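You operate a simulated robot arm through the tools that you are given. There is no shell and no other tool. Be economical: measure what you need, move in short steps, check, and stop when the job is done.

The job below is to be done with a simulated robot arm. You get a single attempt, and the scene is never put back.

TASK
Send the wide box down the belt at 8 m/min, then put it in the small blue tray.
Fine: take it from the rail shelf; stop the belt once the counter shows 1, before you lift the box. Set down upright: what you pick out.
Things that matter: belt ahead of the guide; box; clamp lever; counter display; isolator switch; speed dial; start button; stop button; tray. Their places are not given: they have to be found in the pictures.

It is judged by the outcome, as a careful person would: the job done as asked, and still so three seconds after it is handed in. It fails if anything else is knocked over, pushed out of place, dropped, spilled or broken.

THE ROBOT
A 7-joint arm with a two-finger parallel gripper, fixed in place. Base frame: the origin is at the foot of the arm, x ahead of it, y to its left, z up. Readings come in mm, degrees, newtons and seconds.
With the tool pointing down near the work surface it reaches from about 300 to 700 mm from the base axis. Its first joint turns from -66.0 to 66.0 degrees. Payload 1.57 kg.
The tool frame sits at the grasp point between the pads (the TCP): z along the fingers, y along the line on which they close. The tips reach 30 mm beyond it. Largest opening 110 mm; finger width 24, thickness 12; the body of the gripper, 48 by 112 mm, starts 78 mm behind the TCP.
Orientation is told as [roll, pitch, yaw] about the base's x, y, z axes, in that order, counted from this pose: with the fingers straight down and closing along the base's y, the tool's x points along the base's -x, its y along +y and its z along -z.

THE INTERFACE
- The arm moves only by the tool servo_tool. Its argument "series" is a list of rows, each a list of 6 numbers: the shift along the base's x, y, z in units of 20 mm (1.0 is 20 mm), then the turn, a rotation vector about the base's x, y, z in units of 4 degrees (1.0 is 4 degrees). In form: [[tx, ty, tz, wx, wy, wz], ...]. A call has 1 to 10 rows; each row shifts and turns the commanded pose from where the row before left it. "fingers" is the closure in counts, from 0 (fully open) to 255 (shut), set as the call begins (left out, the last holds). A call with a number of a shift or a turn outside -1 to 1 is refused whole. Rows are played at 5 a second. More than 50 mm and 8.6 degrees between two rows, or a gripper value outside its range, and nothing of the call is played. Where a pose cannot be reached the arm comes as near as it can. A force on the tool above 40 N (or 10 N above the force at the start of the call, whichever is more), or a blocked arm, ends the call early, and 0.2 s more pass. The fingers move at their own pace (about 108 mm/s each) and stop on an object; they squeeze with about 20 N. The grip force told is the motor's: it shows also when the fingers shut on nothing. Time passes only in rows, and 0.2 s behind the last, so rows that do not move let the fingers close. It gives the time, the measured TCP pose, the force on the tool (base axes), the opening and the grip force at its end, in the units of the frame above (readings bear some noise), with the torque about the TCP (base axes, N m) and any sound that the robot's microphone picked up, and new pictures: "views" is both (left out), scene, wrist or none.
- Cameras (640 x 400 px; columns grow to the right, rows downward): "scene" is fixed at [166.9, -416, 1378.6]; the picture's right is [0.63, -0.78, 0.00], its down [-0.63, -0.50, -0.59] and it looks along [0.46, 0.37, -0.80] (base axes); focal length 244 px, centre (320, 200). "wrist" rides on the gripper at [70, 16, -141] in the tool frame; the picture's right is [-0.23, 0.97, 0.00], its down [-0.86, -0.20, -0.48] and it looks along [-0.47, -0.11, 0.88] (tool axes); focal length 222 px, centre (320, 200).
- measure_at(camera, pixels): for up to 12 pixels [column, row] of the newest picture of that camera ("zoom" is the newest enlarged one), the place [x, y, z] in the base frame of the surface seen there, good to about 2 mm. No time passes.
- inspect(camera, box): a new picture of the part [left, top, right, bottom] of that camera's present view, enlarged. No time passes.
- job_done(): hands the job in; it is judged then, once.

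Work in short steps. Measure before you move; look again where a grasp or a placing could have gone wrong, and mend it. You have 80 turns and 200 pictures in all, those below and enlarged ones among them. Open the gripper and draw the arm clear of the work before you hand the job in, unless the task says otherwise; then end with one line.

The tools are called after "Emit:" as a command line: name --pt "numbers of a row" for each row, then --argument value for the rest, lists and objects as JSON in quotes. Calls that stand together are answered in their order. servo_tool: Moves the arm, as the interface text tells. Its arguments: {"type":"object","properties":{"series":{"type":"array"},"fingers":{"type":"number"},"views":{"type":"string","enum":["both","scene","wrist","none"]}},"required":["series"]} The other tools are called the same way: measure_at (camera, pixels) gives the place of the surface under pixels of a picture; inspect (camera, box) takes an enlarged picture of a part of a camera's view; job_done () hands the job in.

At the start:

```text
clock: 0.0
tool_pos: [374.7, 29.7, 1097.4]
tcp_rot: [0.0, 0.0, 0.1]
force: [0.2, 0.5, 0.2]
ft_torque: [0.03, 0.01, 0.0]
finger_gap: 110.1
finger_force: 0.1
```

scene: 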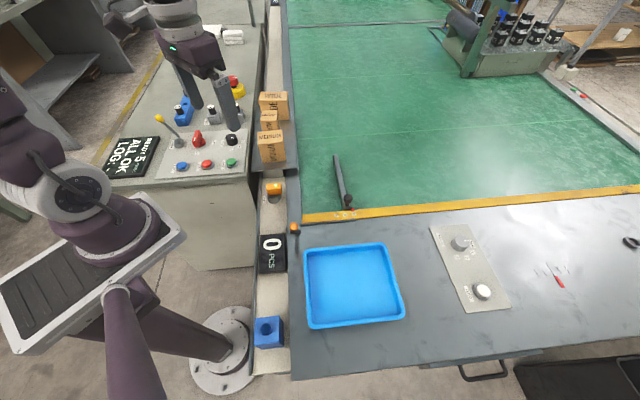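
wrist: 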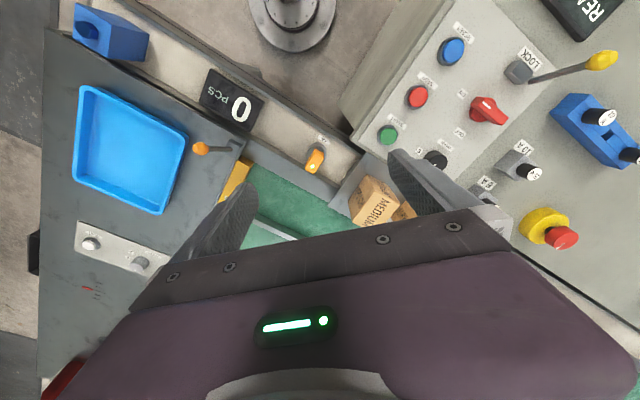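

I'll look closer at the control panel, the shelf boxes and the belt area.

Emit:
inspect --camera "scene" --box '[90, 60, 300, 190]'

Emit:
inspect --camera "wrist" --box '[340, 0, 640, 260]'

Emit:
inspect --camera "scene" --box '[230, 80, 510, 360]'

```text
3.05 times, centred on (195, 125) of scene
```

zoom: 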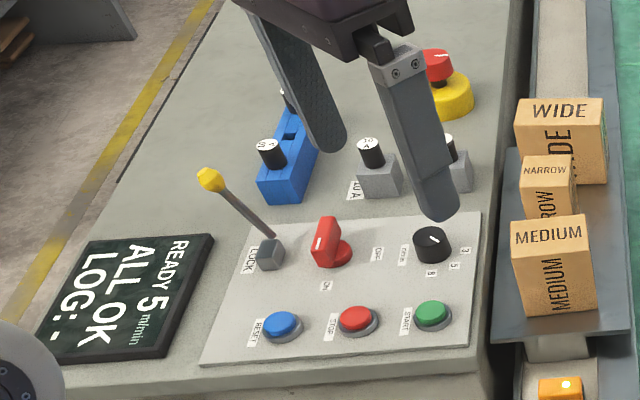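

```text
1.54 times, centred on (490, 130) of wrist
```

zoom: 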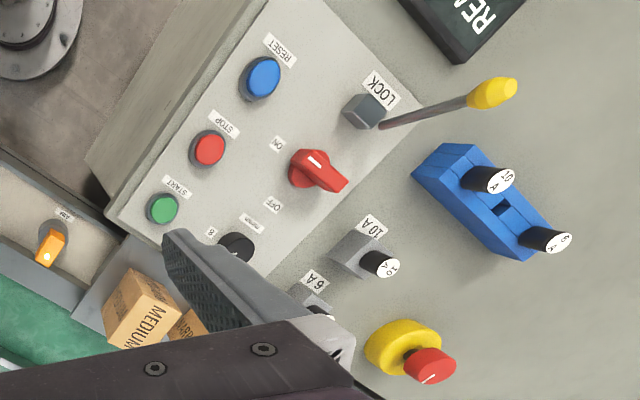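

```text
1.43 times, centred on (370, 220) of scene
```

zoom: 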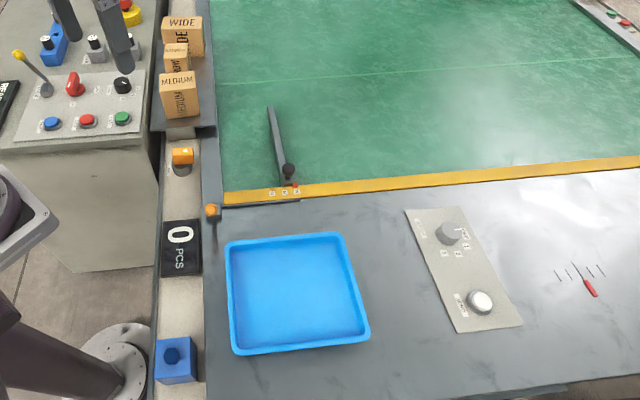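

Closer views of small labels: orange switch, guide base, and panel on the right, isolator and dial.

Emit:
inspect --camera "scene" --box '[250, 150, 370, 250]'

Emit:
inspect --camera "scene" --box '[150, 110, 260, 180]'

Emit:
inspect --camera "scene" --box '[420, 215, 600, 320]'

Emit:
inspect --camera "wrist" --box '[280, 110, 460, 230]'

Emit:
inspect --camera "wrist" --box '[180, 60, 300, 220]'

Emit:
inspect --camera "scene" --box '[420, 0, 640, 130]'

Emit:
measure_at --camera "scene" --pixels '[[181, 166], [207, 164], [231, 162], [198, 133], [231, 139], [158, 118], [179, 144], [275, 188], [273, 94], [268, 115], [270, 134], [295, 228]]'

Emit:
measure_at --camera "scene" --pixels '[[310, 250], [382, 246], [402, 312], [312, 325], [355, 285], [350, 215], [345, 200], [336, 158], [400, 120], [400, 200], [300, 120], [268, 328]]'

```text
4.00 times, centred on (310, 200) of scene
```

zoom: 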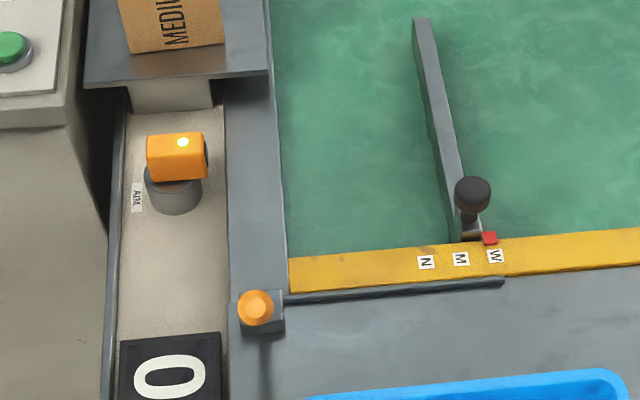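

```text
5.71 times, centred on (205, 145) of scene
```

zoom: 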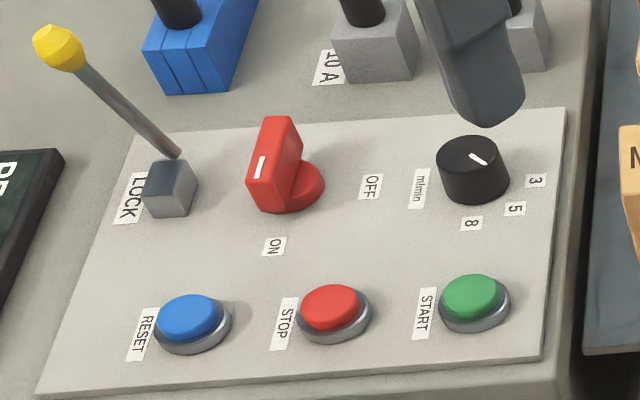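

```text
3.56 times, centred on (510, 268) of scene
```

zoom: 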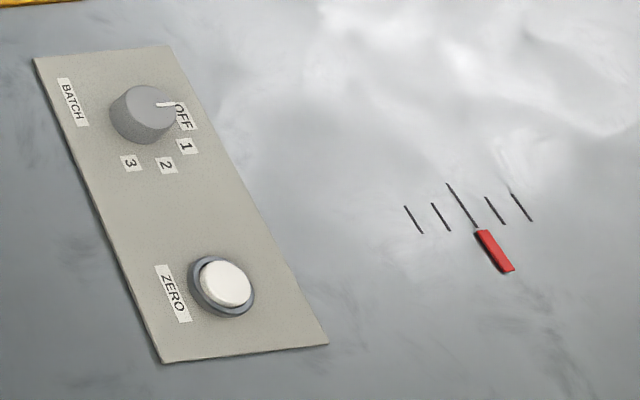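

```text
3.33 times, centred on (370, 170) of wrist
```

zoom: 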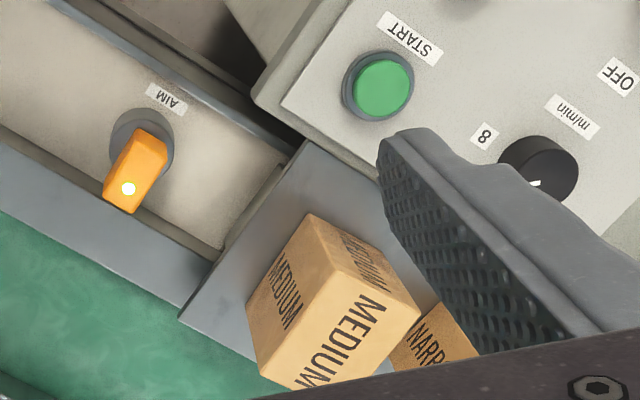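

```text
2.50 times, centred on (240, 140) of wrist
```

zoom: 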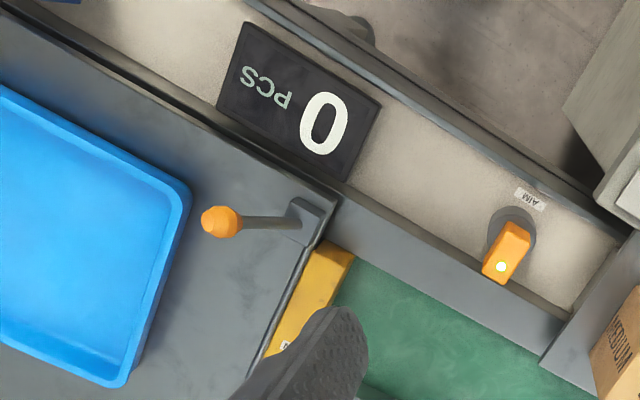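

```text
2.91 times, centred on (530, 65) of scene
```

zoom: 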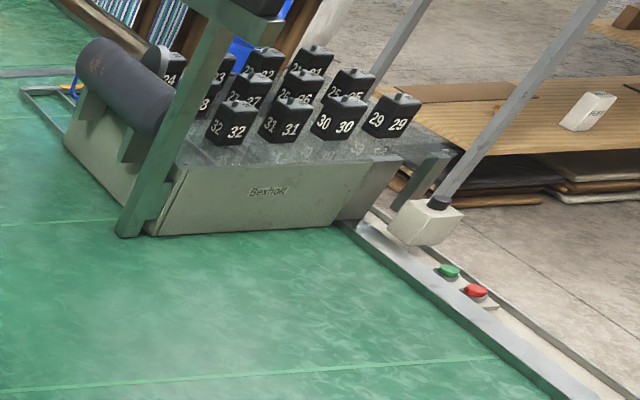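

```text
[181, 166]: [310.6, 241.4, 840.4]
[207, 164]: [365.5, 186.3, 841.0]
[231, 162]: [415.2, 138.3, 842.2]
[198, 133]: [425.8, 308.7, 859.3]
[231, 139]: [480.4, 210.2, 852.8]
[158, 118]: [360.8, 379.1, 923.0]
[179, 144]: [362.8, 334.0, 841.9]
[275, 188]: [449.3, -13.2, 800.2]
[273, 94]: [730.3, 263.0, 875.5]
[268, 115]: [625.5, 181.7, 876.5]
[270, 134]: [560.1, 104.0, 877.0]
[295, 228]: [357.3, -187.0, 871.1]
```

```text
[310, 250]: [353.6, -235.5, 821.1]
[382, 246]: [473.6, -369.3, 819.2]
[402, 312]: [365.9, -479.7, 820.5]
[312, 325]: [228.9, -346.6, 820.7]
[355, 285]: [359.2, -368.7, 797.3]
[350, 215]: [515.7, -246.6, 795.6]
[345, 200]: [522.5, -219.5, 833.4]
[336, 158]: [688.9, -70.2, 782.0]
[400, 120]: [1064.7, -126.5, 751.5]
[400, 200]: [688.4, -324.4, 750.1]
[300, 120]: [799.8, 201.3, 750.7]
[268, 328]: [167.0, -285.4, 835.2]
```

Measuring geometry: box, rail, guide, labels around the dial.

Emit:
inspect --camera "scene" --box '[240, 80, 320, 180]'

Emit:
measure_at --camera "scene" --pixels '[[261, 93], [286, 93], [284, 97], [264, 98], [289, 110], [287, 117], [265, 117], [274, 140], [285, 160], [258, 136], [283, 133], [262, 165]]'

Emit:
measure_at --camera "scene" --pixels '[[292, 210], [290, 170], [289, 130], [286, 60], [302, 218], [334, 156], [339, 157], [348, 208], [342, 209], [316, 215], [325, 215], [334, 214]]'

Emit:
measure_at --camera "scene" --pixels '[[244, 142], [240, 147], [232, 149], [223, 143], [229, 137], [237, 139], [231, 146], [231, 133], [215, 143], [198, 153], [192, 132], [200, 122]]'

```text
4.00 times, centred on (280, 130) of scene
```

zoom: 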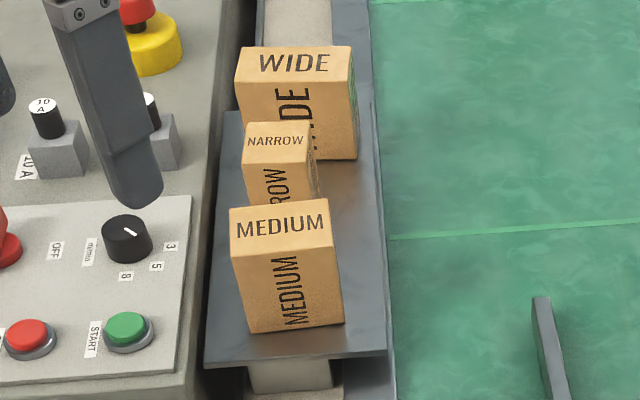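

```text
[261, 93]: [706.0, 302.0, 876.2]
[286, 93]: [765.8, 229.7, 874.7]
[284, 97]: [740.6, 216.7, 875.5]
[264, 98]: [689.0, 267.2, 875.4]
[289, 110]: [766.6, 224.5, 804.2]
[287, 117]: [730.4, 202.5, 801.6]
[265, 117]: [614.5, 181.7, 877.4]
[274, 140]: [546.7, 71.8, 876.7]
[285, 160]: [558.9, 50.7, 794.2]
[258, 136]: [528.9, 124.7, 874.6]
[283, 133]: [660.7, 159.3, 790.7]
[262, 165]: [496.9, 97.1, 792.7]
```

```text
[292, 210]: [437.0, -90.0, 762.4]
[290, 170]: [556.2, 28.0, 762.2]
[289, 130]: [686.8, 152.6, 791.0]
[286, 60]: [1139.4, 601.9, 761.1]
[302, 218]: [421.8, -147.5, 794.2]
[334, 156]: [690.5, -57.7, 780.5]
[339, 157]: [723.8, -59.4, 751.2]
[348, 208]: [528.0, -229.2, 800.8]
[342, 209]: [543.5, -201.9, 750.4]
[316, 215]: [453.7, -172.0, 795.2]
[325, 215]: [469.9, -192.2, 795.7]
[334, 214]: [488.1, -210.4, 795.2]
```

```text
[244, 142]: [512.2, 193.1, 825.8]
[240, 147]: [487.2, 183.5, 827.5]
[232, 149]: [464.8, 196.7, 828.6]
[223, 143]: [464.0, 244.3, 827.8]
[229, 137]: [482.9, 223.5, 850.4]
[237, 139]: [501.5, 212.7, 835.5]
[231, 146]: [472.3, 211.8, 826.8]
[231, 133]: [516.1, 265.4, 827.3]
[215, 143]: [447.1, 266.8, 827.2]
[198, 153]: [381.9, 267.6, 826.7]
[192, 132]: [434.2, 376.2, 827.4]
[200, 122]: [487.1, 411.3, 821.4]
```

The dial's mark points to 5 (label 8 is about 44° clockwise from it). The isolator mark faces ON. I move above the dial, with the fingers part closed.

Emit:
servo_tool --pt "0.57 0.94 -0.65 0 0 0" --pt "0.57 0.94 -0.65 0 0 0" --pt "0.57 0.94 -0.65 0 0 0" --pt "0.57 0.94 -0.65 0 0 0" --pt "0.57 0.94 -0.65 0 0 0" --pt "0.57 0.94 -0.65 0 0 0" --pt "0.57 0.94 -0.65 0 0 0" --pt "0.57 0.94 -0.65 0 0 0" --pt "0.57 0.94 -0.65 0 0 0" --pt "0.57 0.94 -0.65 0 0 0" --fingers 110

```text
clock: 2.2
tool_pos: [488.3, 218.6, 968.4]
tcp_rot: [0.0, 0.1, 0.0]
force: [-0.1, -0.2, -0.1]
ft_torque: [-0.01, 0.02, -0.03]
finger_gap: 62.8
finger_force: 0.1
```

scene: 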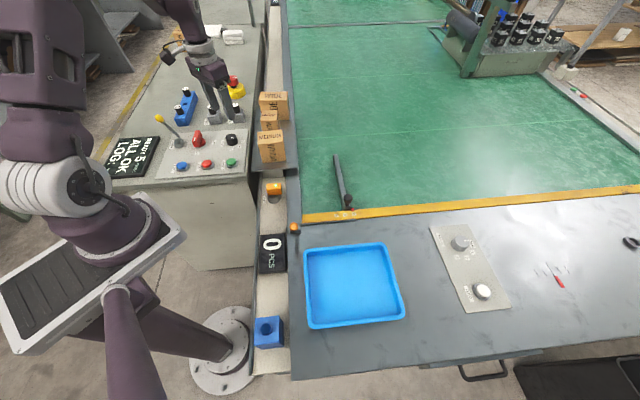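
wrist: 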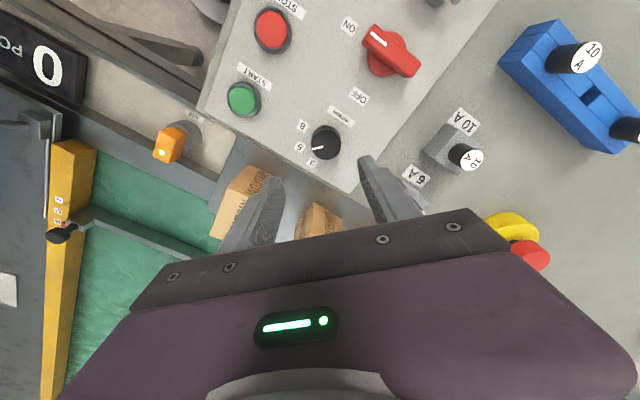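

Dial visible at (325,142), guide at (60,230). I zoom on both and measure the dial.

Emit:
inspect --camera "wrist" --box '[0, 130, 200, 290]'

Emit:
inspect --camera "wrist" --box '[280, 90, 380, 180]'

Emit:
measure_at --camera "wrist" --pixels '[[332, 131], [325, 142], [312, 133], [341, 140], [328, 157], [312, 163], [299, 147], [304, 127], [318, 142], [376, 30], [402, 60], [350, 26]]'

```text
2.50 times, centred on (100, 210) of wrist
```

zoom: 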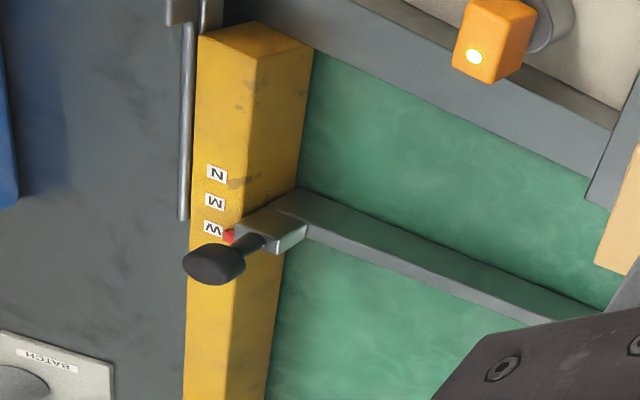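

```text
4.44 times, centred on (330, 135) of wrist
```

zoom: 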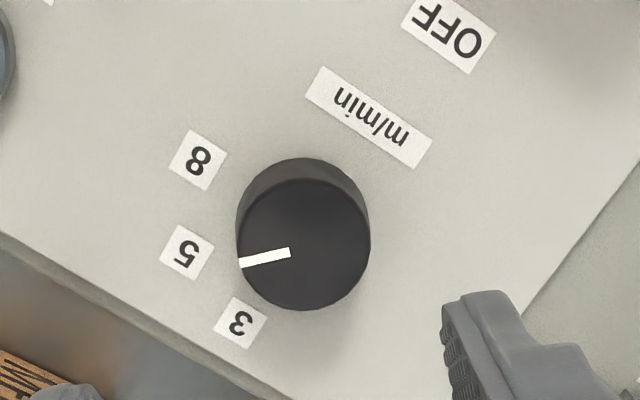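

```text
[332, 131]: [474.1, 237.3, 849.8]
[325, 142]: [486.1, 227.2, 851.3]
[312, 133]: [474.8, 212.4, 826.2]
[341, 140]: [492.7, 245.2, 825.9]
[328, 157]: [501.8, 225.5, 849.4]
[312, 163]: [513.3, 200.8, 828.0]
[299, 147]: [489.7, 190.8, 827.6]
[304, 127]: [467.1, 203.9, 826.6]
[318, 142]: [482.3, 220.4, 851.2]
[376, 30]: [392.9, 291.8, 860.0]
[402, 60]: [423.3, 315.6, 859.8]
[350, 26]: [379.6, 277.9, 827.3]
```

Dial centre is at about (489,227), top z 851, radius ~18. Align and descend until the tips are at z≈834, then close.

Emit:
servo_tool --pt "0.05 0.42 -0.5 0 0 0" --pt "0 0 -0.8 0 0 0" --pt "0 0 -0.8 0 0 0" --pt "0 0 -0.8 0 0 0" --pt "0 0 -0.8 0 0 0" --pt "0 0 -0.8 0 0 0" --pt "0 0 -0.7 0 0 0"

```text
clock: 3.8
tool_pos: [489.6, 226.4, 862.9]
tcp_rot: [0.0, 0.0, -0.1]
force: [0.0, 0.0, 0.7]
ft_torque: [-0.01, 0.03, -0.03]
finger_gap: 62.8
finger_force: 0.2
```

scene: 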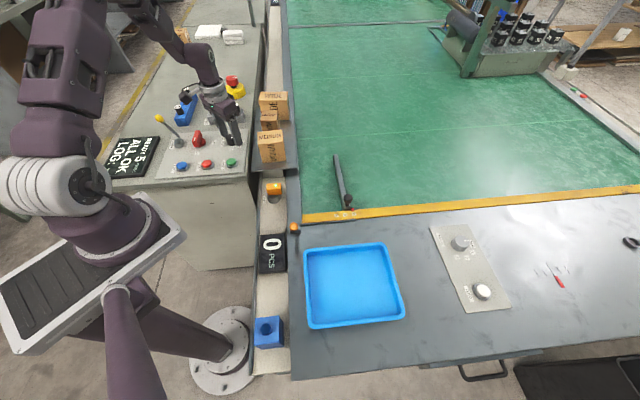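
wrist: 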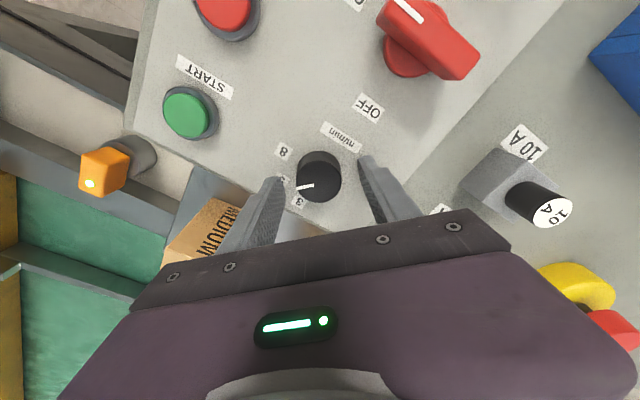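

The dial at (320,177) sits between the fingers. Close onto it.

Emit:
servo_tool --pt "0 0 0 0 0 0" --pt "0 0 0 0 0 0" --pt "0 0 0 0 0 0" --fingers 200 --views "wrist"

```text
clock: 4.6
tool_pos: [488.4, 227.3, 864.3]
tcp_rot: [0.0, 0.0, 0.0]
force: [0.2, -6.1, -2.7]
ft_torque: [-0.16, -0.19, 0.01]
finger_gap: 36.6
finger_force: 43.0
```

wrist: 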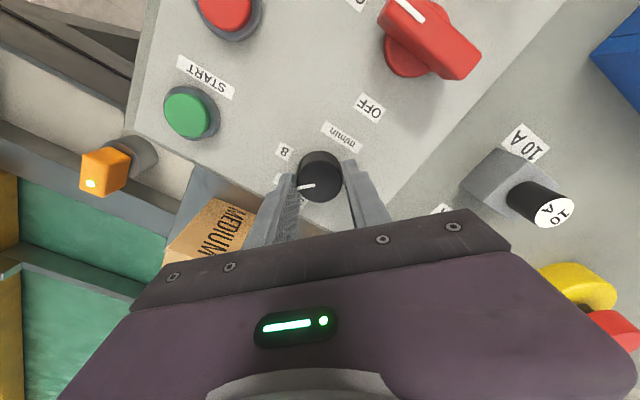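

Gripped (gap 36.6). Turn 45° clockwise seen from above.

Emit:
servo_tool --pt "0 0 0 0 0 -1" --pt "0 0 0 0 0 -1" --pt "0 0 0 0 0 -1" --pt "0 0 0 0 0 -1" --pt "0 0 0 0 0 -1" --pt "0 0 0 0 0 -1" --pt "0 0 0 0 0 -1" --pt "0 0 0 0 0 -1" --pt "0 0 0 0 0 -1" --pt "0 0 0 0 0 -1" --views "none"

Emit:
servo_tool --pt "0 0 0 0 0 -1" --pt "0 0 0 0 0 -0.4" --pt "0 0 0 0 0 0" --views "both"

```text
clock: 6.8
tool_pos: [488.8, 225.2, 863.3]
tcp_rot: [-0.1, 0.1, -40.1]
force: [-7.1, -21.2, -3.1]
ft_torque: [-0.82, 0.08, 0.0]
finger_gap: 36.7
finger_force: 43.2
```

```text
clock: 7.6
tool_pos: [489.5, 226.2, 863.8]
tcp_rot: [-0.3, 0.0, -45.6]
force: [-9.6, -28.3, -2.4]
ft_torque: [-1.26, 0.07, 0.6]
finger_gap: 36.6
finger_force: 43.1
```

scene: 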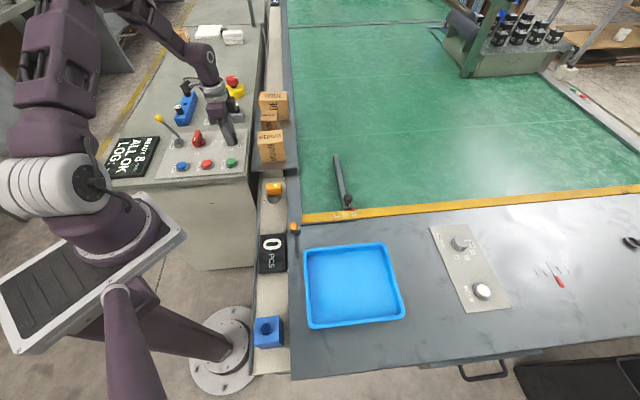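
wrist: 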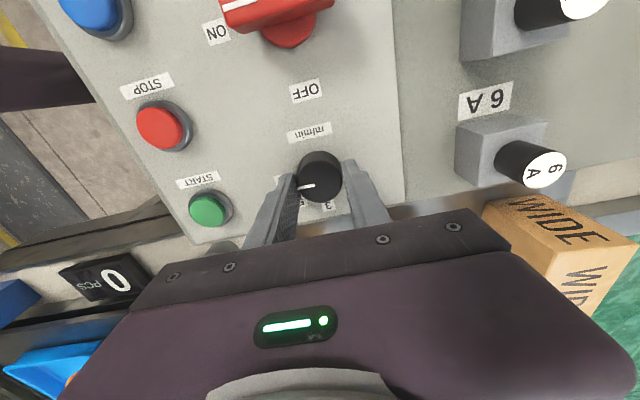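

The display appears to read 8. Release, rise and verify.

Emit:
servo_tool --pt "0 0 0 0 0 0" --pt "0 0 0 0 0 0" --pt "0 0 1 0 0 0" --pt "0 0 1 0 0 0" --pt "0 0 1 0 0 0" --pt "0 0 1 0 0 0" --pt "0 0 1 0 0 0" --pt "0 0 1 0 0 0" --fingers 110

Emit:
inspect --camera "scene" --box '[90, 110, 270, 190]'

Emit:
inspect --camera "wrist" --box '[400, 120, 640, 300]'

```text
clock: 9.4
tool_pos: [490.1, 227.0, 984.5]
tcp_rot: [0.1, 0.0, -45.7]
force: [0.7, 0.3, 0.2]
ft_torque: [0.01, 0.01, 0.01]
finger_gap: 62.5
finger_force: 0.0
```

scene: 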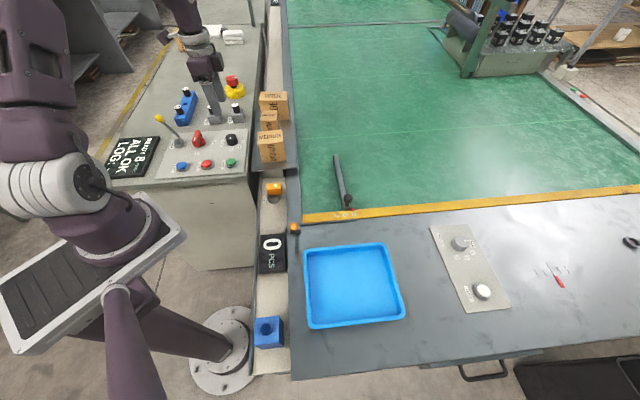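
wrist: 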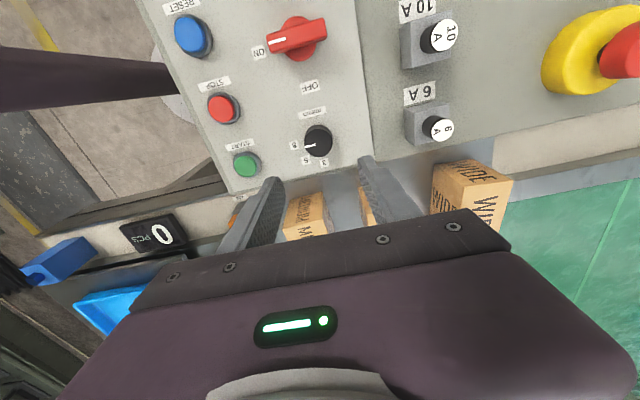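

```text
3.56 times, centred on (180, 150) of scene
```

zoom: 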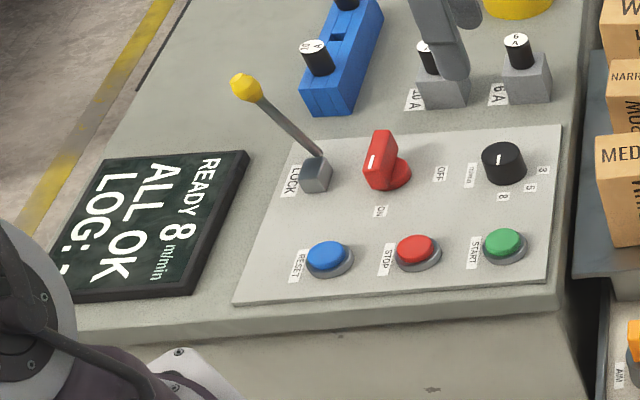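

```text
2.22 times, centred on (520, 210) of wrist
```

zoom: 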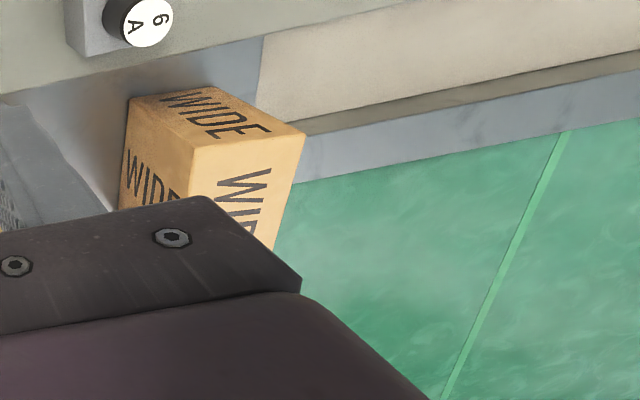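

Speed set: READY 8 m/min. Measuring the wide box and its neighbour gap from here.

Emit:
measure_at --camera "wrist" --pixels '[[436, 167], [485, 161], [511, 179], [462, 186], [475, 174], [437, 195], [430, 200], [372, 190], [368, 215], [340, 200], [500, 220], [420, 180]]'

Emit:
measure_at --camera "scene" --pixels '[[260, 93], [284, 92], [287, 99], [261, 101], [263, 113], [275, 111], [278, 116], [262, 118], [282, 120], [284, 119], [273, 97], [268, 113]]'

```text
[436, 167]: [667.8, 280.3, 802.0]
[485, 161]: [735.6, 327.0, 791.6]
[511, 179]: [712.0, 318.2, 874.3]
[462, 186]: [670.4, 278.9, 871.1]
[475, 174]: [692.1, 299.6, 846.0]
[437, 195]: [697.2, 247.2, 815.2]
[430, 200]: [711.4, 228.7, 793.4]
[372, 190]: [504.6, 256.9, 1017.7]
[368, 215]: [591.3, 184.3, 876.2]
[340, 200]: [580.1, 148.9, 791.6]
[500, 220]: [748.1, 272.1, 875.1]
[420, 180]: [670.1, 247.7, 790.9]
```

```text
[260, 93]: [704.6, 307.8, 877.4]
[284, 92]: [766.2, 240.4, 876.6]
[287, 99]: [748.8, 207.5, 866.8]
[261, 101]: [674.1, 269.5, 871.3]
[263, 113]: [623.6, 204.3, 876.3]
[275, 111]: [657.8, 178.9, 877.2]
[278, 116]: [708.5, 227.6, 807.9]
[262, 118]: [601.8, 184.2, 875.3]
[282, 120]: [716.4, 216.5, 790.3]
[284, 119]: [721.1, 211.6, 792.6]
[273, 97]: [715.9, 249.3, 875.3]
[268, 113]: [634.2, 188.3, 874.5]
```

Wide box: centre ≈(728,262), 60 mm deep along the belt direction, 106 wide, top z 876; gap to NARROW is ~79 mm. Move above it to see whether the arm reaches.

Emit:
servo_tool --pt "1 0.15 0.2 0 0 0" --pt "1 0.15 0 0 0 0" --pt "1 0.15 0 0 0 0" --pt "1 0.15 0 0 0 0" --pt "1 0.15 0 0 0 0" --pt "1 0.15 0 0 0 0" --pt "1 0.15 0 0 0 0" --pt "1 0.15 0 0 0 0" --pt "1 0.15 0 0 0 0" --pt "1 0.15 0 0 0 0" --fingers 46

```text
clock: 11.6
tool_pos: [637.3, 238.4, 985.8]
tcp_rot: [0.1, 0.0, -45.7]
force: [-0.1, -0.9, 0.1]
ft_torque: [0.03, -0.01, 0.0]
finger_gap: 90.2
finger_force: 0.0
out of reach, approached as far as the arm can: row 8, 9, 10
```

scene: 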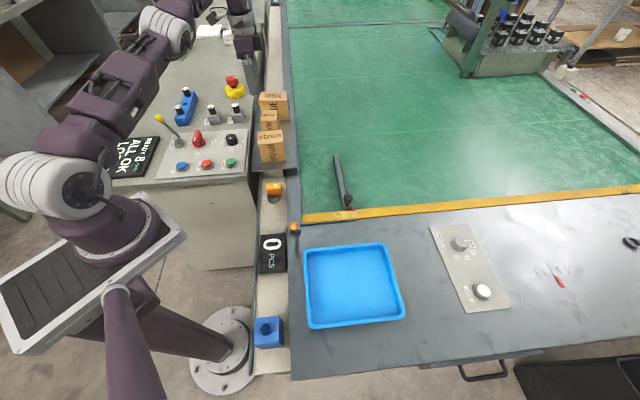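
wrist: 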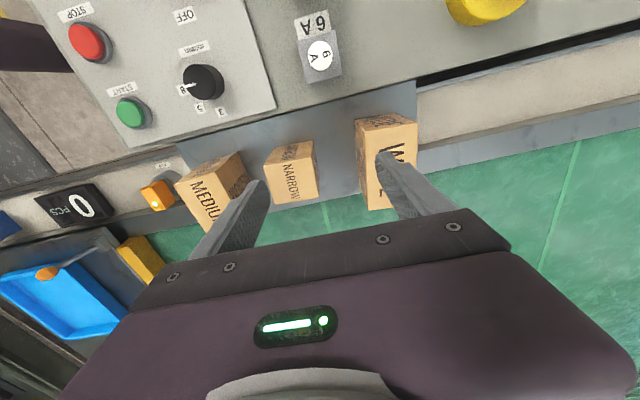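

The arm stops at r≈680 with a vertical tool; I'll need a tilt. I measure box width exactly to choose the grip direction.

Emit:
inspect --camera "wrist" --box '[340, 100, 440, 220]'

Emit:
measure_at --camera "wrist" --pixels '[[357, 125], [359, 140], [364, 150], [367, 180], [368, 205], [414, 120], [417, 127], [360, 120], [372, 207], [380, 140], [392, 120], [416, 150]]'

Emit:
inspect --camera "scene" --box '[250, 80, 300, 125]'

Emit:
measure_at --camera "zoom" --pixels '[[130, 160], [140, 260], [330, 240], [460, 165], [425, 250], [300, 150], [435, 300], [470, 330]]'

```text
3.33 times, centred on (390, 160) of wrist
```

zoom: 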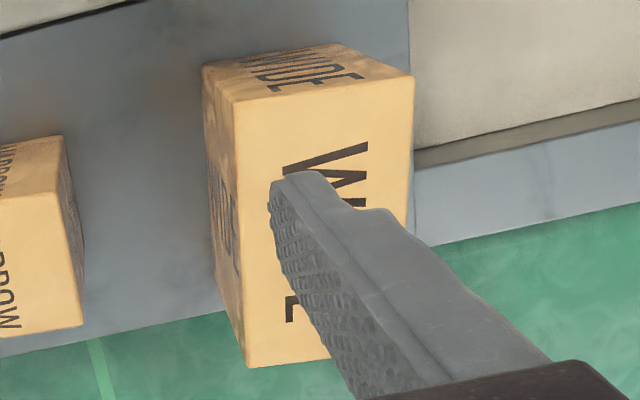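

```text
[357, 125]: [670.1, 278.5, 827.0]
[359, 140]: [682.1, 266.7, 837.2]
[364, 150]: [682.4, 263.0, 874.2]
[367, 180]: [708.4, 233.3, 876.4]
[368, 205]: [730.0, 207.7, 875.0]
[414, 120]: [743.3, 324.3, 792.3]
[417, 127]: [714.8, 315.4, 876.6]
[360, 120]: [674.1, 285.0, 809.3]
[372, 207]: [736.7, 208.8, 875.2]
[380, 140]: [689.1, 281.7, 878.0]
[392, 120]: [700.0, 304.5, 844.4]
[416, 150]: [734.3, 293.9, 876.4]
```

```text
8.89 times, centred on (275, 102) of scene
```

zoom: 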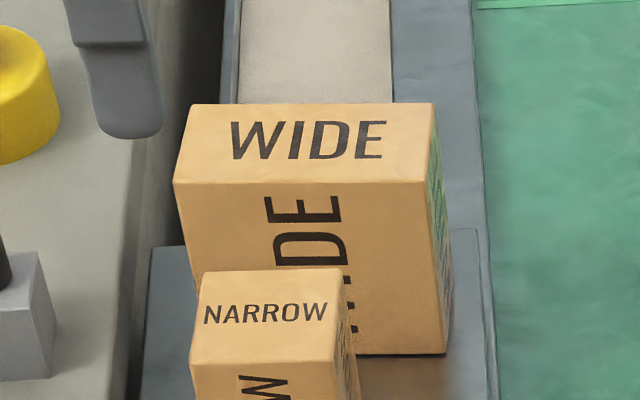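

```text
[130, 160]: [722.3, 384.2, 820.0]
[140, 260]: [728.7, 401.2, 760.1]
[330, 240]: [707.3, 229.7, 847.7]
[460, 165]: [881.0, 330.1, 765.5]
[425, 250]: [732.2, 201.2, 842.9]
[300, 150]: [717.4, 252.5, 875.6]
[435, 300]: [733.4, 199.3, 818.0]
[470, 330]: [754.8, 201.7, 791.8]
```

Width ~105 mm, so the grip must be across the 60 mm depth (along belt direction). First check heights of things on the cabinet near the approach side.

Emit:
measure_at --camera "scene" --pixels '[[232, 79], [236, 90], [236, 105], [212, 107], [186, 91], [233, 36], [206, 31], [245, 60]]'

Emit:
servo_tool --pt "-0.5 0 0.5 -0.7 -0.7 0" --pt "-0.5 0 0.5 -0.7 -0.7 0" --pt "0 0 0 -0.7 -0.7 0" --pt "0 0 0 -0.7 -0.7 0" --pt "0 0 0 -0.7 -0.7 0" --pt "0 0 0 -0.7 -0.7 0" --pt "0 0 0 -0.7 -0.7 0" --pt "0 0 0 0 0 0"

```text
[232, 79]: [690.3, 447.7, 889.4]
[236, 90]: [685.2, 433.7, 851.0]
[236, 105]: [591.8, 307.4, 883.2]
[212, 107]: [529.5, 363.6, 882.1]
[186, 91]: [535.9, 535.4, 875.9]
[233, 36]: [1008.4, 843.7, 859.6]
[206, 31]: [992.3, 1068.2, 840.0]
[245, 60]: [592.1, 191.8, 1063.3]
```

```text
clock: 13.4
tool_pos: [617.3, 236.1, 1004.4]
tcp_rot: [0.4, -27.8, -45.7]
force: [-0.5, 0.2, 0.0]
ft_torque: [0.02, -0.01, 0.0]
finger_gap: 90.2
finger_force: 0.0
```

scene: 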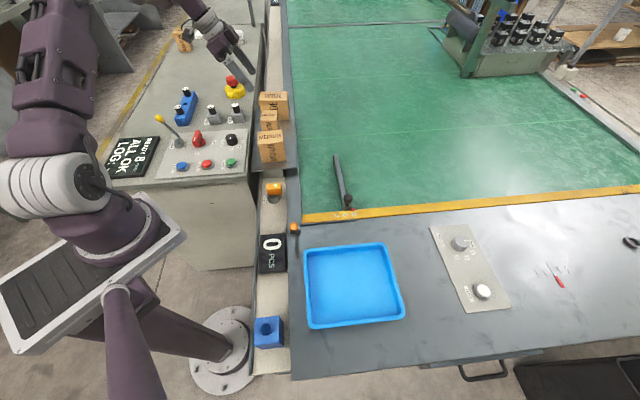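
wrist: 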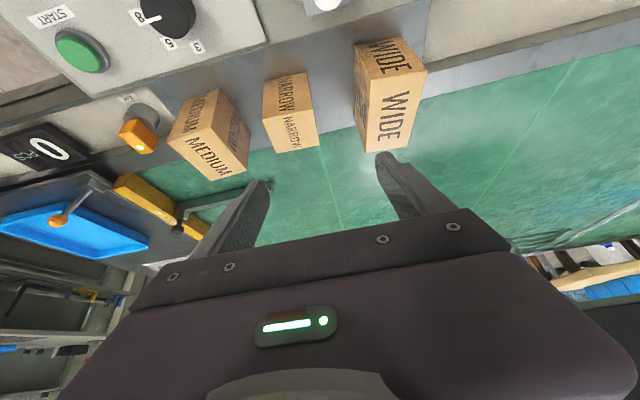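

Tilted 28°. Advance toward the box at height ~965 to see if it is reached.

Emit:
servo_tool --pt "0.9 0.2 -0.3 0 0 0" --pt "0.9 0.2 -0.3 0 0 0" --pt "0.9 0.2 -0.3 0 0 0" --pt "0.9 0.2 -0.3 0 0 0" --pt "0.9 0.2 -0.3 0 0 0" --pt "0.9 0.2 -0.3 0 0 0"

```text
clock: 14.8
tool_pos: [673.4, 243.7, 983.0]
tcp_rot: [0.3, -27.7, -45.6]
force: [0.5, -0.1, 0.1]
ft_torque: [0.02, -0.02, 0.03]
finger_gap: 90.4
finger_force: 0.0
out of reach, approached as far as the arm can: row 4, 5, 6
```

scene: 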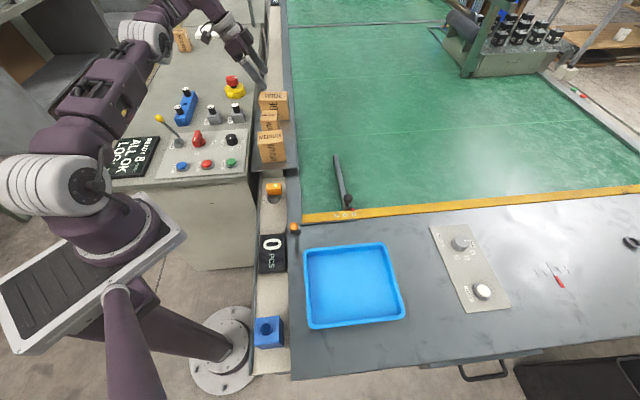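
wrist: 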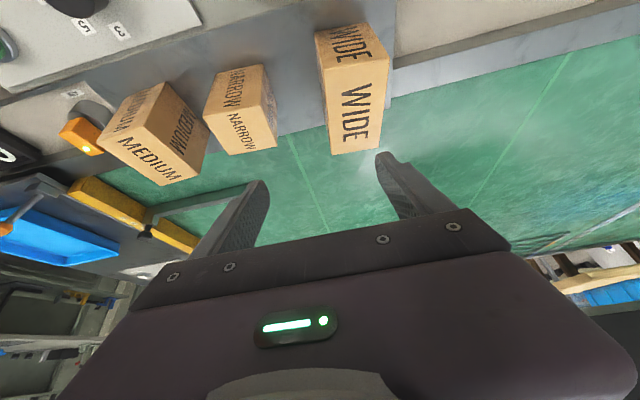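

Reach gained to 716. I'll tilt a bit more toward the belt side (36°) and 12° outward in the closing plane, lowering to ~920 before advancing.

Emit:
servo_tool --pt "-0.5 -0.5 0 -0.7 -0.7 0" --pt "-0.5 -0.5 -0.5 -0.7 -0.7 0" --pt "0 0 -0.5 0.7 -0.7 0" --pt "0 0 -0.5 0.7 -0.7 0" --pt "0 0 -0.5 0.7 -0.7 0" --pt "0 0 0 0 0 0" --fingers 23

```text
clock: 16.2
tool_pos: [654.0, 225.8, 943.9]
tcp_rot: [14.9, -34.6, -54.2]
force: [0.3, 0.2, -0.3]
ft_torque: [0.0, 0.02, -0.01]
finger_gap: 100.0
finger_force: 0.0
```

scene: 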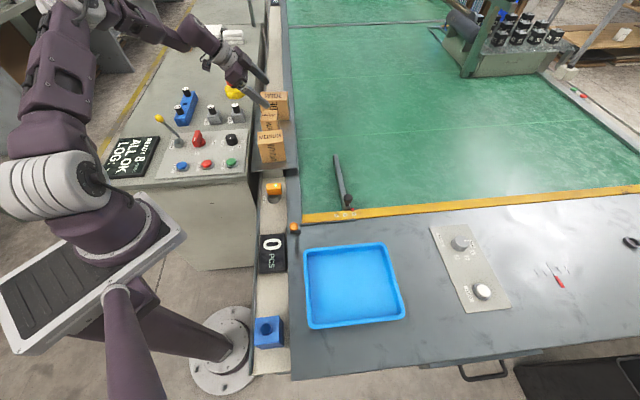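
wrist: 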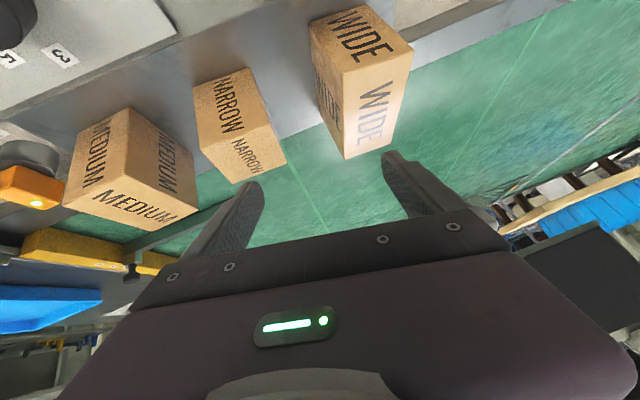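

Advance along +u over the box at z≈925.

Emit:
servo_tool --pt "0.6 0.35 -0.2 0 0 0" --pt "0.6 0.35 -0.2 0 0 0" --pt "0.6 0.35 -0.2 0 0 0" --pt "0.6 0.35 -0.2 0 0 0" --pt "0.6 0.35 -0.1 0 0 0" --pt "0.6 0.35 0 0 0 0"

```text
clock: 17.6
tool_pos: [718.7, 264.5, 923.9]
tcp_rot: [14.8, -34.6, -54.1]
force: [0.5, -0.7, -0.4]
ft_torque: [-0.01, 0.01, -0.02]
finger_gap: 100.0
finger_force: 0.0
out of reach, approached as far as the arm can: row 6
```

scene: 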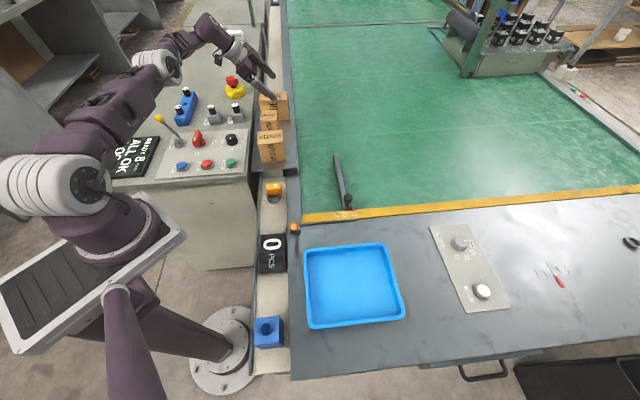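
wrist: 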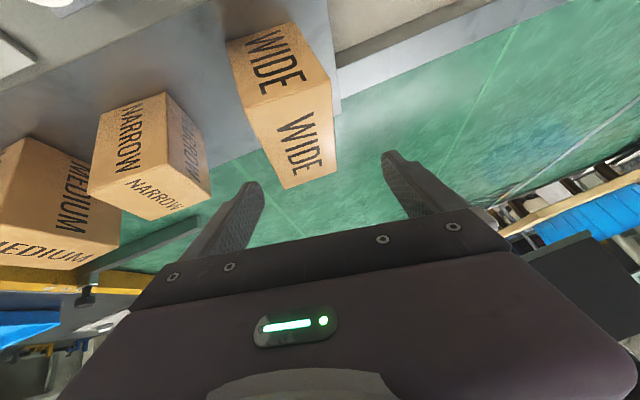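

TCP now straddles the box (u≈695, v≈321). Descend, removing 4° of the outward tilt as reach improves.

Emit:
servo_tool --pt "0.1 0 -0.6 0 0 0" --pt "0 0 -0.6 0 0 0" --pt "0 0 -0.6 -0.35 0.35 0" --pt "0 0 -0.6 -0.35 0.35 0" --pt "0 0 -0.5 0 0 0" --pt "0 0 -0.4 0 0 0"

```text
clock: 19.0
tool_pos: [711.3, 253.8, 858.0]
tcp_rot: [10.2, -35.1, -51.4]
force: [0.9, 0.0, -0.1]
ft_torque: [0.0, 0.0, 0.0]
finger_gap: 100.1
finger_force: 0.0
out of reach, approached as far as the arm can: row 3, 4
```

scene: 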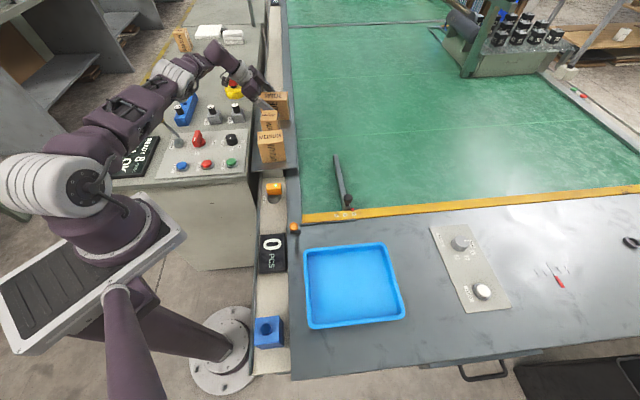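
wrist: 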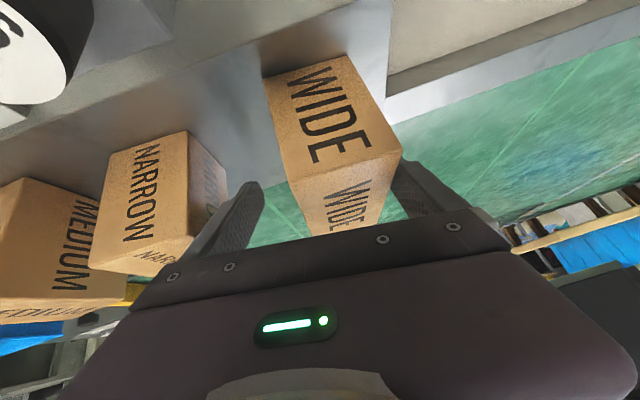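

TCP sits ~15 mm short of the box centre along the belt direction. Try nudging outward to centre.

Emit:
servo_tool --pt "0.25 0.25 -0.1 0 0 0" --pt "0.25 0.25 -0.1 0 0 0" --pt "0 0 0 0 0 0" --views "wrist"

```text
clock: 19.8
tool_pos: [710.4, 252.8, 858.2]
tcp_rot: [10.2, -35.1, -51.4]
force: [0.2, -0.7, -0.1]
ft_torque: [-0.01, -0.02, 0.01]
finger_gap: 100.1
finger_force: 0.0
out of reach, approached as far as the arm can: row 1, 2
```

wrist: 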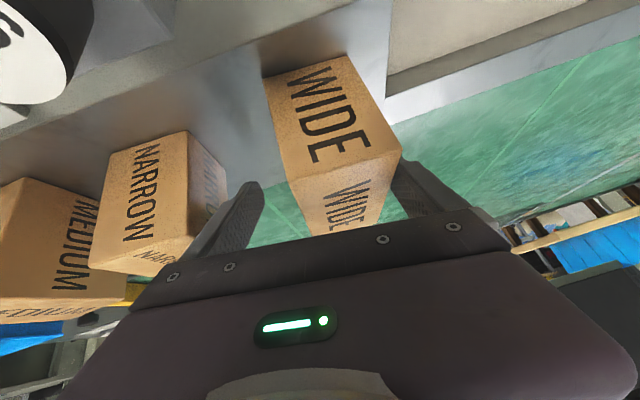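

Restore 4° of outward tilt together with the nudge.

Emit:
servo_tool --pt "0.1 0.1 0 0.4 -0.4 0" --pt "0.1 0.1 0 0.4 -0.4 0" --pt "0 0 0 0 0 0" --views "wrist"

```text
clock: 20.6
tool_pos: [714.9, 256.9, 858.4]
tcp_rot: [15.7, -34.5, -54.5]
force: [-0.3, -0.5, 0.2]
ft_torque: [0.01, 0.01, 0.02]
finger_gap: 100.2
finger_force: 0.1
```

wrist: 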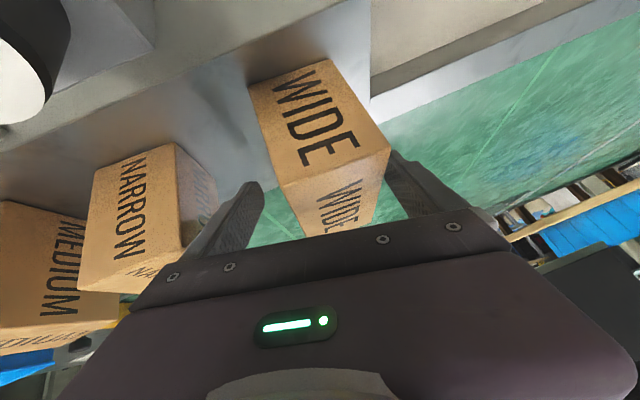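

Within reach again; nudge 8–10 mm further along +u.

Emit:
servo_tool --pt "0.2 0.2 0 0 0 0" --pt "0.2 0.2 0 0 0 0" --pt "0 0 0 0 0 0" --views "wrist"

Emit:
measure_at --camera "wrist" --pixels '[[300, 120], [330, 205], [270, 150], [262, 205], [330, 190]]'

```text
clock: 21.4
tool_pos: [720.2, 262.3, 856.6]
tcp_rot: [15.6, -34.5, -54.5]
force: [0.1, 0.2, 0.8]
ft_torque: [0.0, -0.01, 0.0]
finger_gap: 99.9
finger_force: 0.1
out of reach, approached as far as the arm can: row 2
```

wrist: 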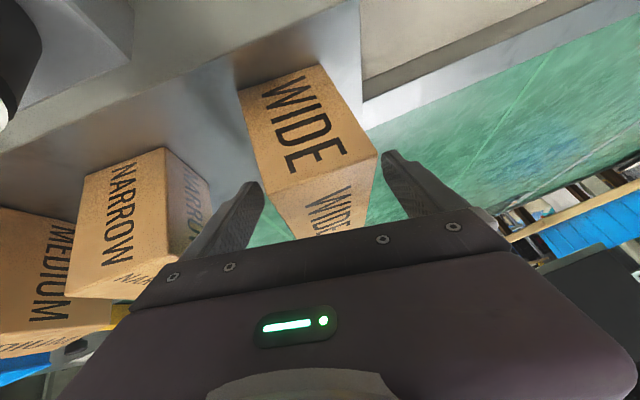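

```text
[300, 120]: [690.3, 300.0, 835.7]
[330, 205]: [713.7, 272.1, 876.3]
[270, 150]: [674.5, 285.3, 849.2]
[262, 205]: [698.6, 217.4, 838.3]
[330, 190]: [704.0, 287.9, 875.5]
```

Centred (u≈695, v≈324). Close the fingers on the box.

Emit:
servo_tool --pt "0 0 0 0 0 0" --pt "0 0 0 0 0 0" --pt "0 0 0 0 0 0" --pt "0 0 0 0 0 0" --fingers 210

```text
clock: 22.4
tool_pos: [720.0, 261.7, 858.8]
tcp_rot: [15.6, -34.6, -54.5]
force: [-2.6, -2.3, 6.2]
ft_torque: [-0.3, 0.28, 0.03]
finger_gap: 60.5
finger_force: 20.1
```

scene: 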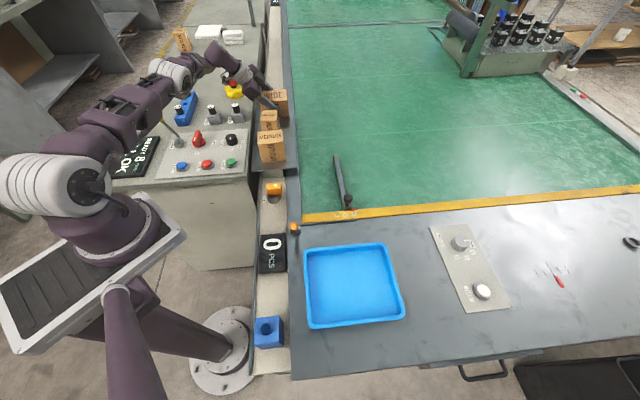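
wrist: 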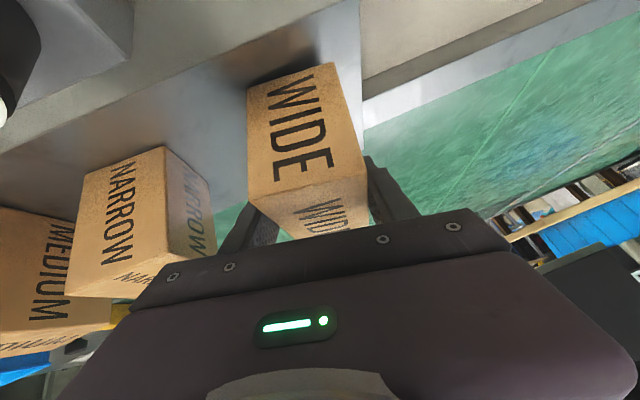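

The box aligned itself in the grip (gap 60.5). Lift slightly, pull back, then lift higher.

Emit:
servo_tool --pt "0 0 0.4 0 0 0" --pt "-0.2 -0.2 0.5 0 0 0" --pt "-0.3 -0.3 0.5 0 0 0" --pt "-0.3 -0.3 0.5 0 0 0" --pt "-0.3 -0.3 0.6 0 0 0" --pt "-0.15 -0.15 0.8 0 0 0" --pt "-0.15 -0.15 0.8 0 0 0" --pt "-0.15 -0.15 0.8 0 0 0" --pt "-0.1 -0.1 0.8 0 0 0"

```text
clock: 24.4
tool_pos: [686.6, 229.9, 971.1]
tcp_rot: [15.5, -34.4, -54.4]
force: [0.3, 1.6, -1.5]
ft_torque: [-0.01, 0.03, -0.05]
finger_gap: 60.3
finger_force: 20.3
```

scene: 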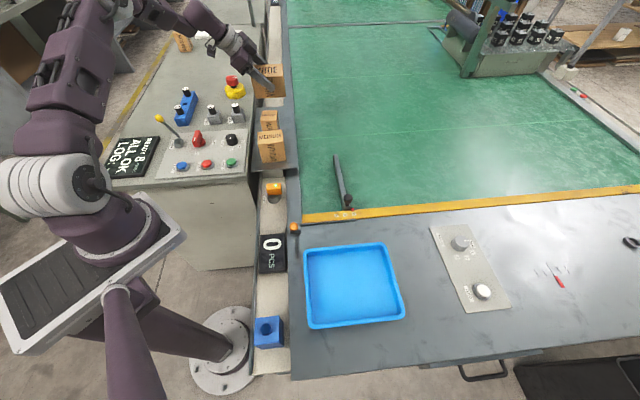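
wrist: 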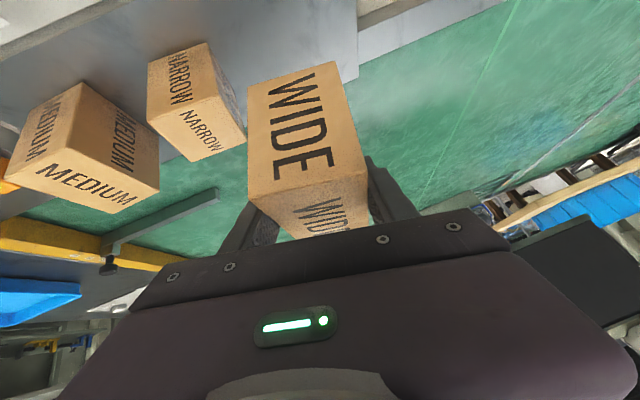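

Held firmly. Swing over the belt (mostly −y), removing the 12.4° outward tilt so that the box is upright.

Emit:
servo_tool --pt "0 -0.6 0.6 0 0 0" --pt "0.05 -0.9 0.2 0 0 0" --pt "0.08 -0.95 0 0 0 0" --pt "0.08 -0.95 0 -0.44 0.44 0" --pt "0.08 -0.95 0 -0.44 0.44 0" --pt "0.08 -0.95 0 -0.44 0.44 0" --pt "0.08 -0.95 0 -0.44 0.44 0" --pt "0.08 -0.95 0 -0.44 0.44 0" --pt "0.08 -0.7 0 0 0 0"

```text
clock: 26.4
tool_pos: [701.1, 72.2, 987.3]
tcp_rot: [0.4, -35.6, -45.7]
force: [0.8, -0.3, -1.7]
ft_torque: [0.03, 0.01, 0.02]
finger_gap: 60.0
finger_force: 20.2
```

scene: 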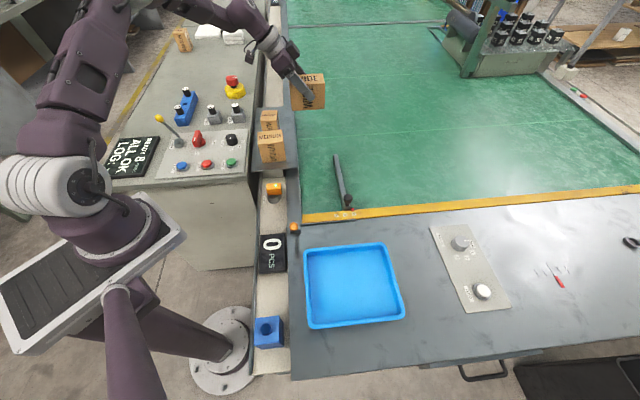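
wrist: 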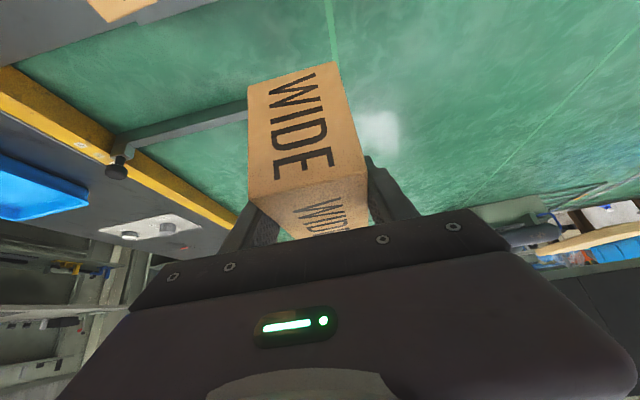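

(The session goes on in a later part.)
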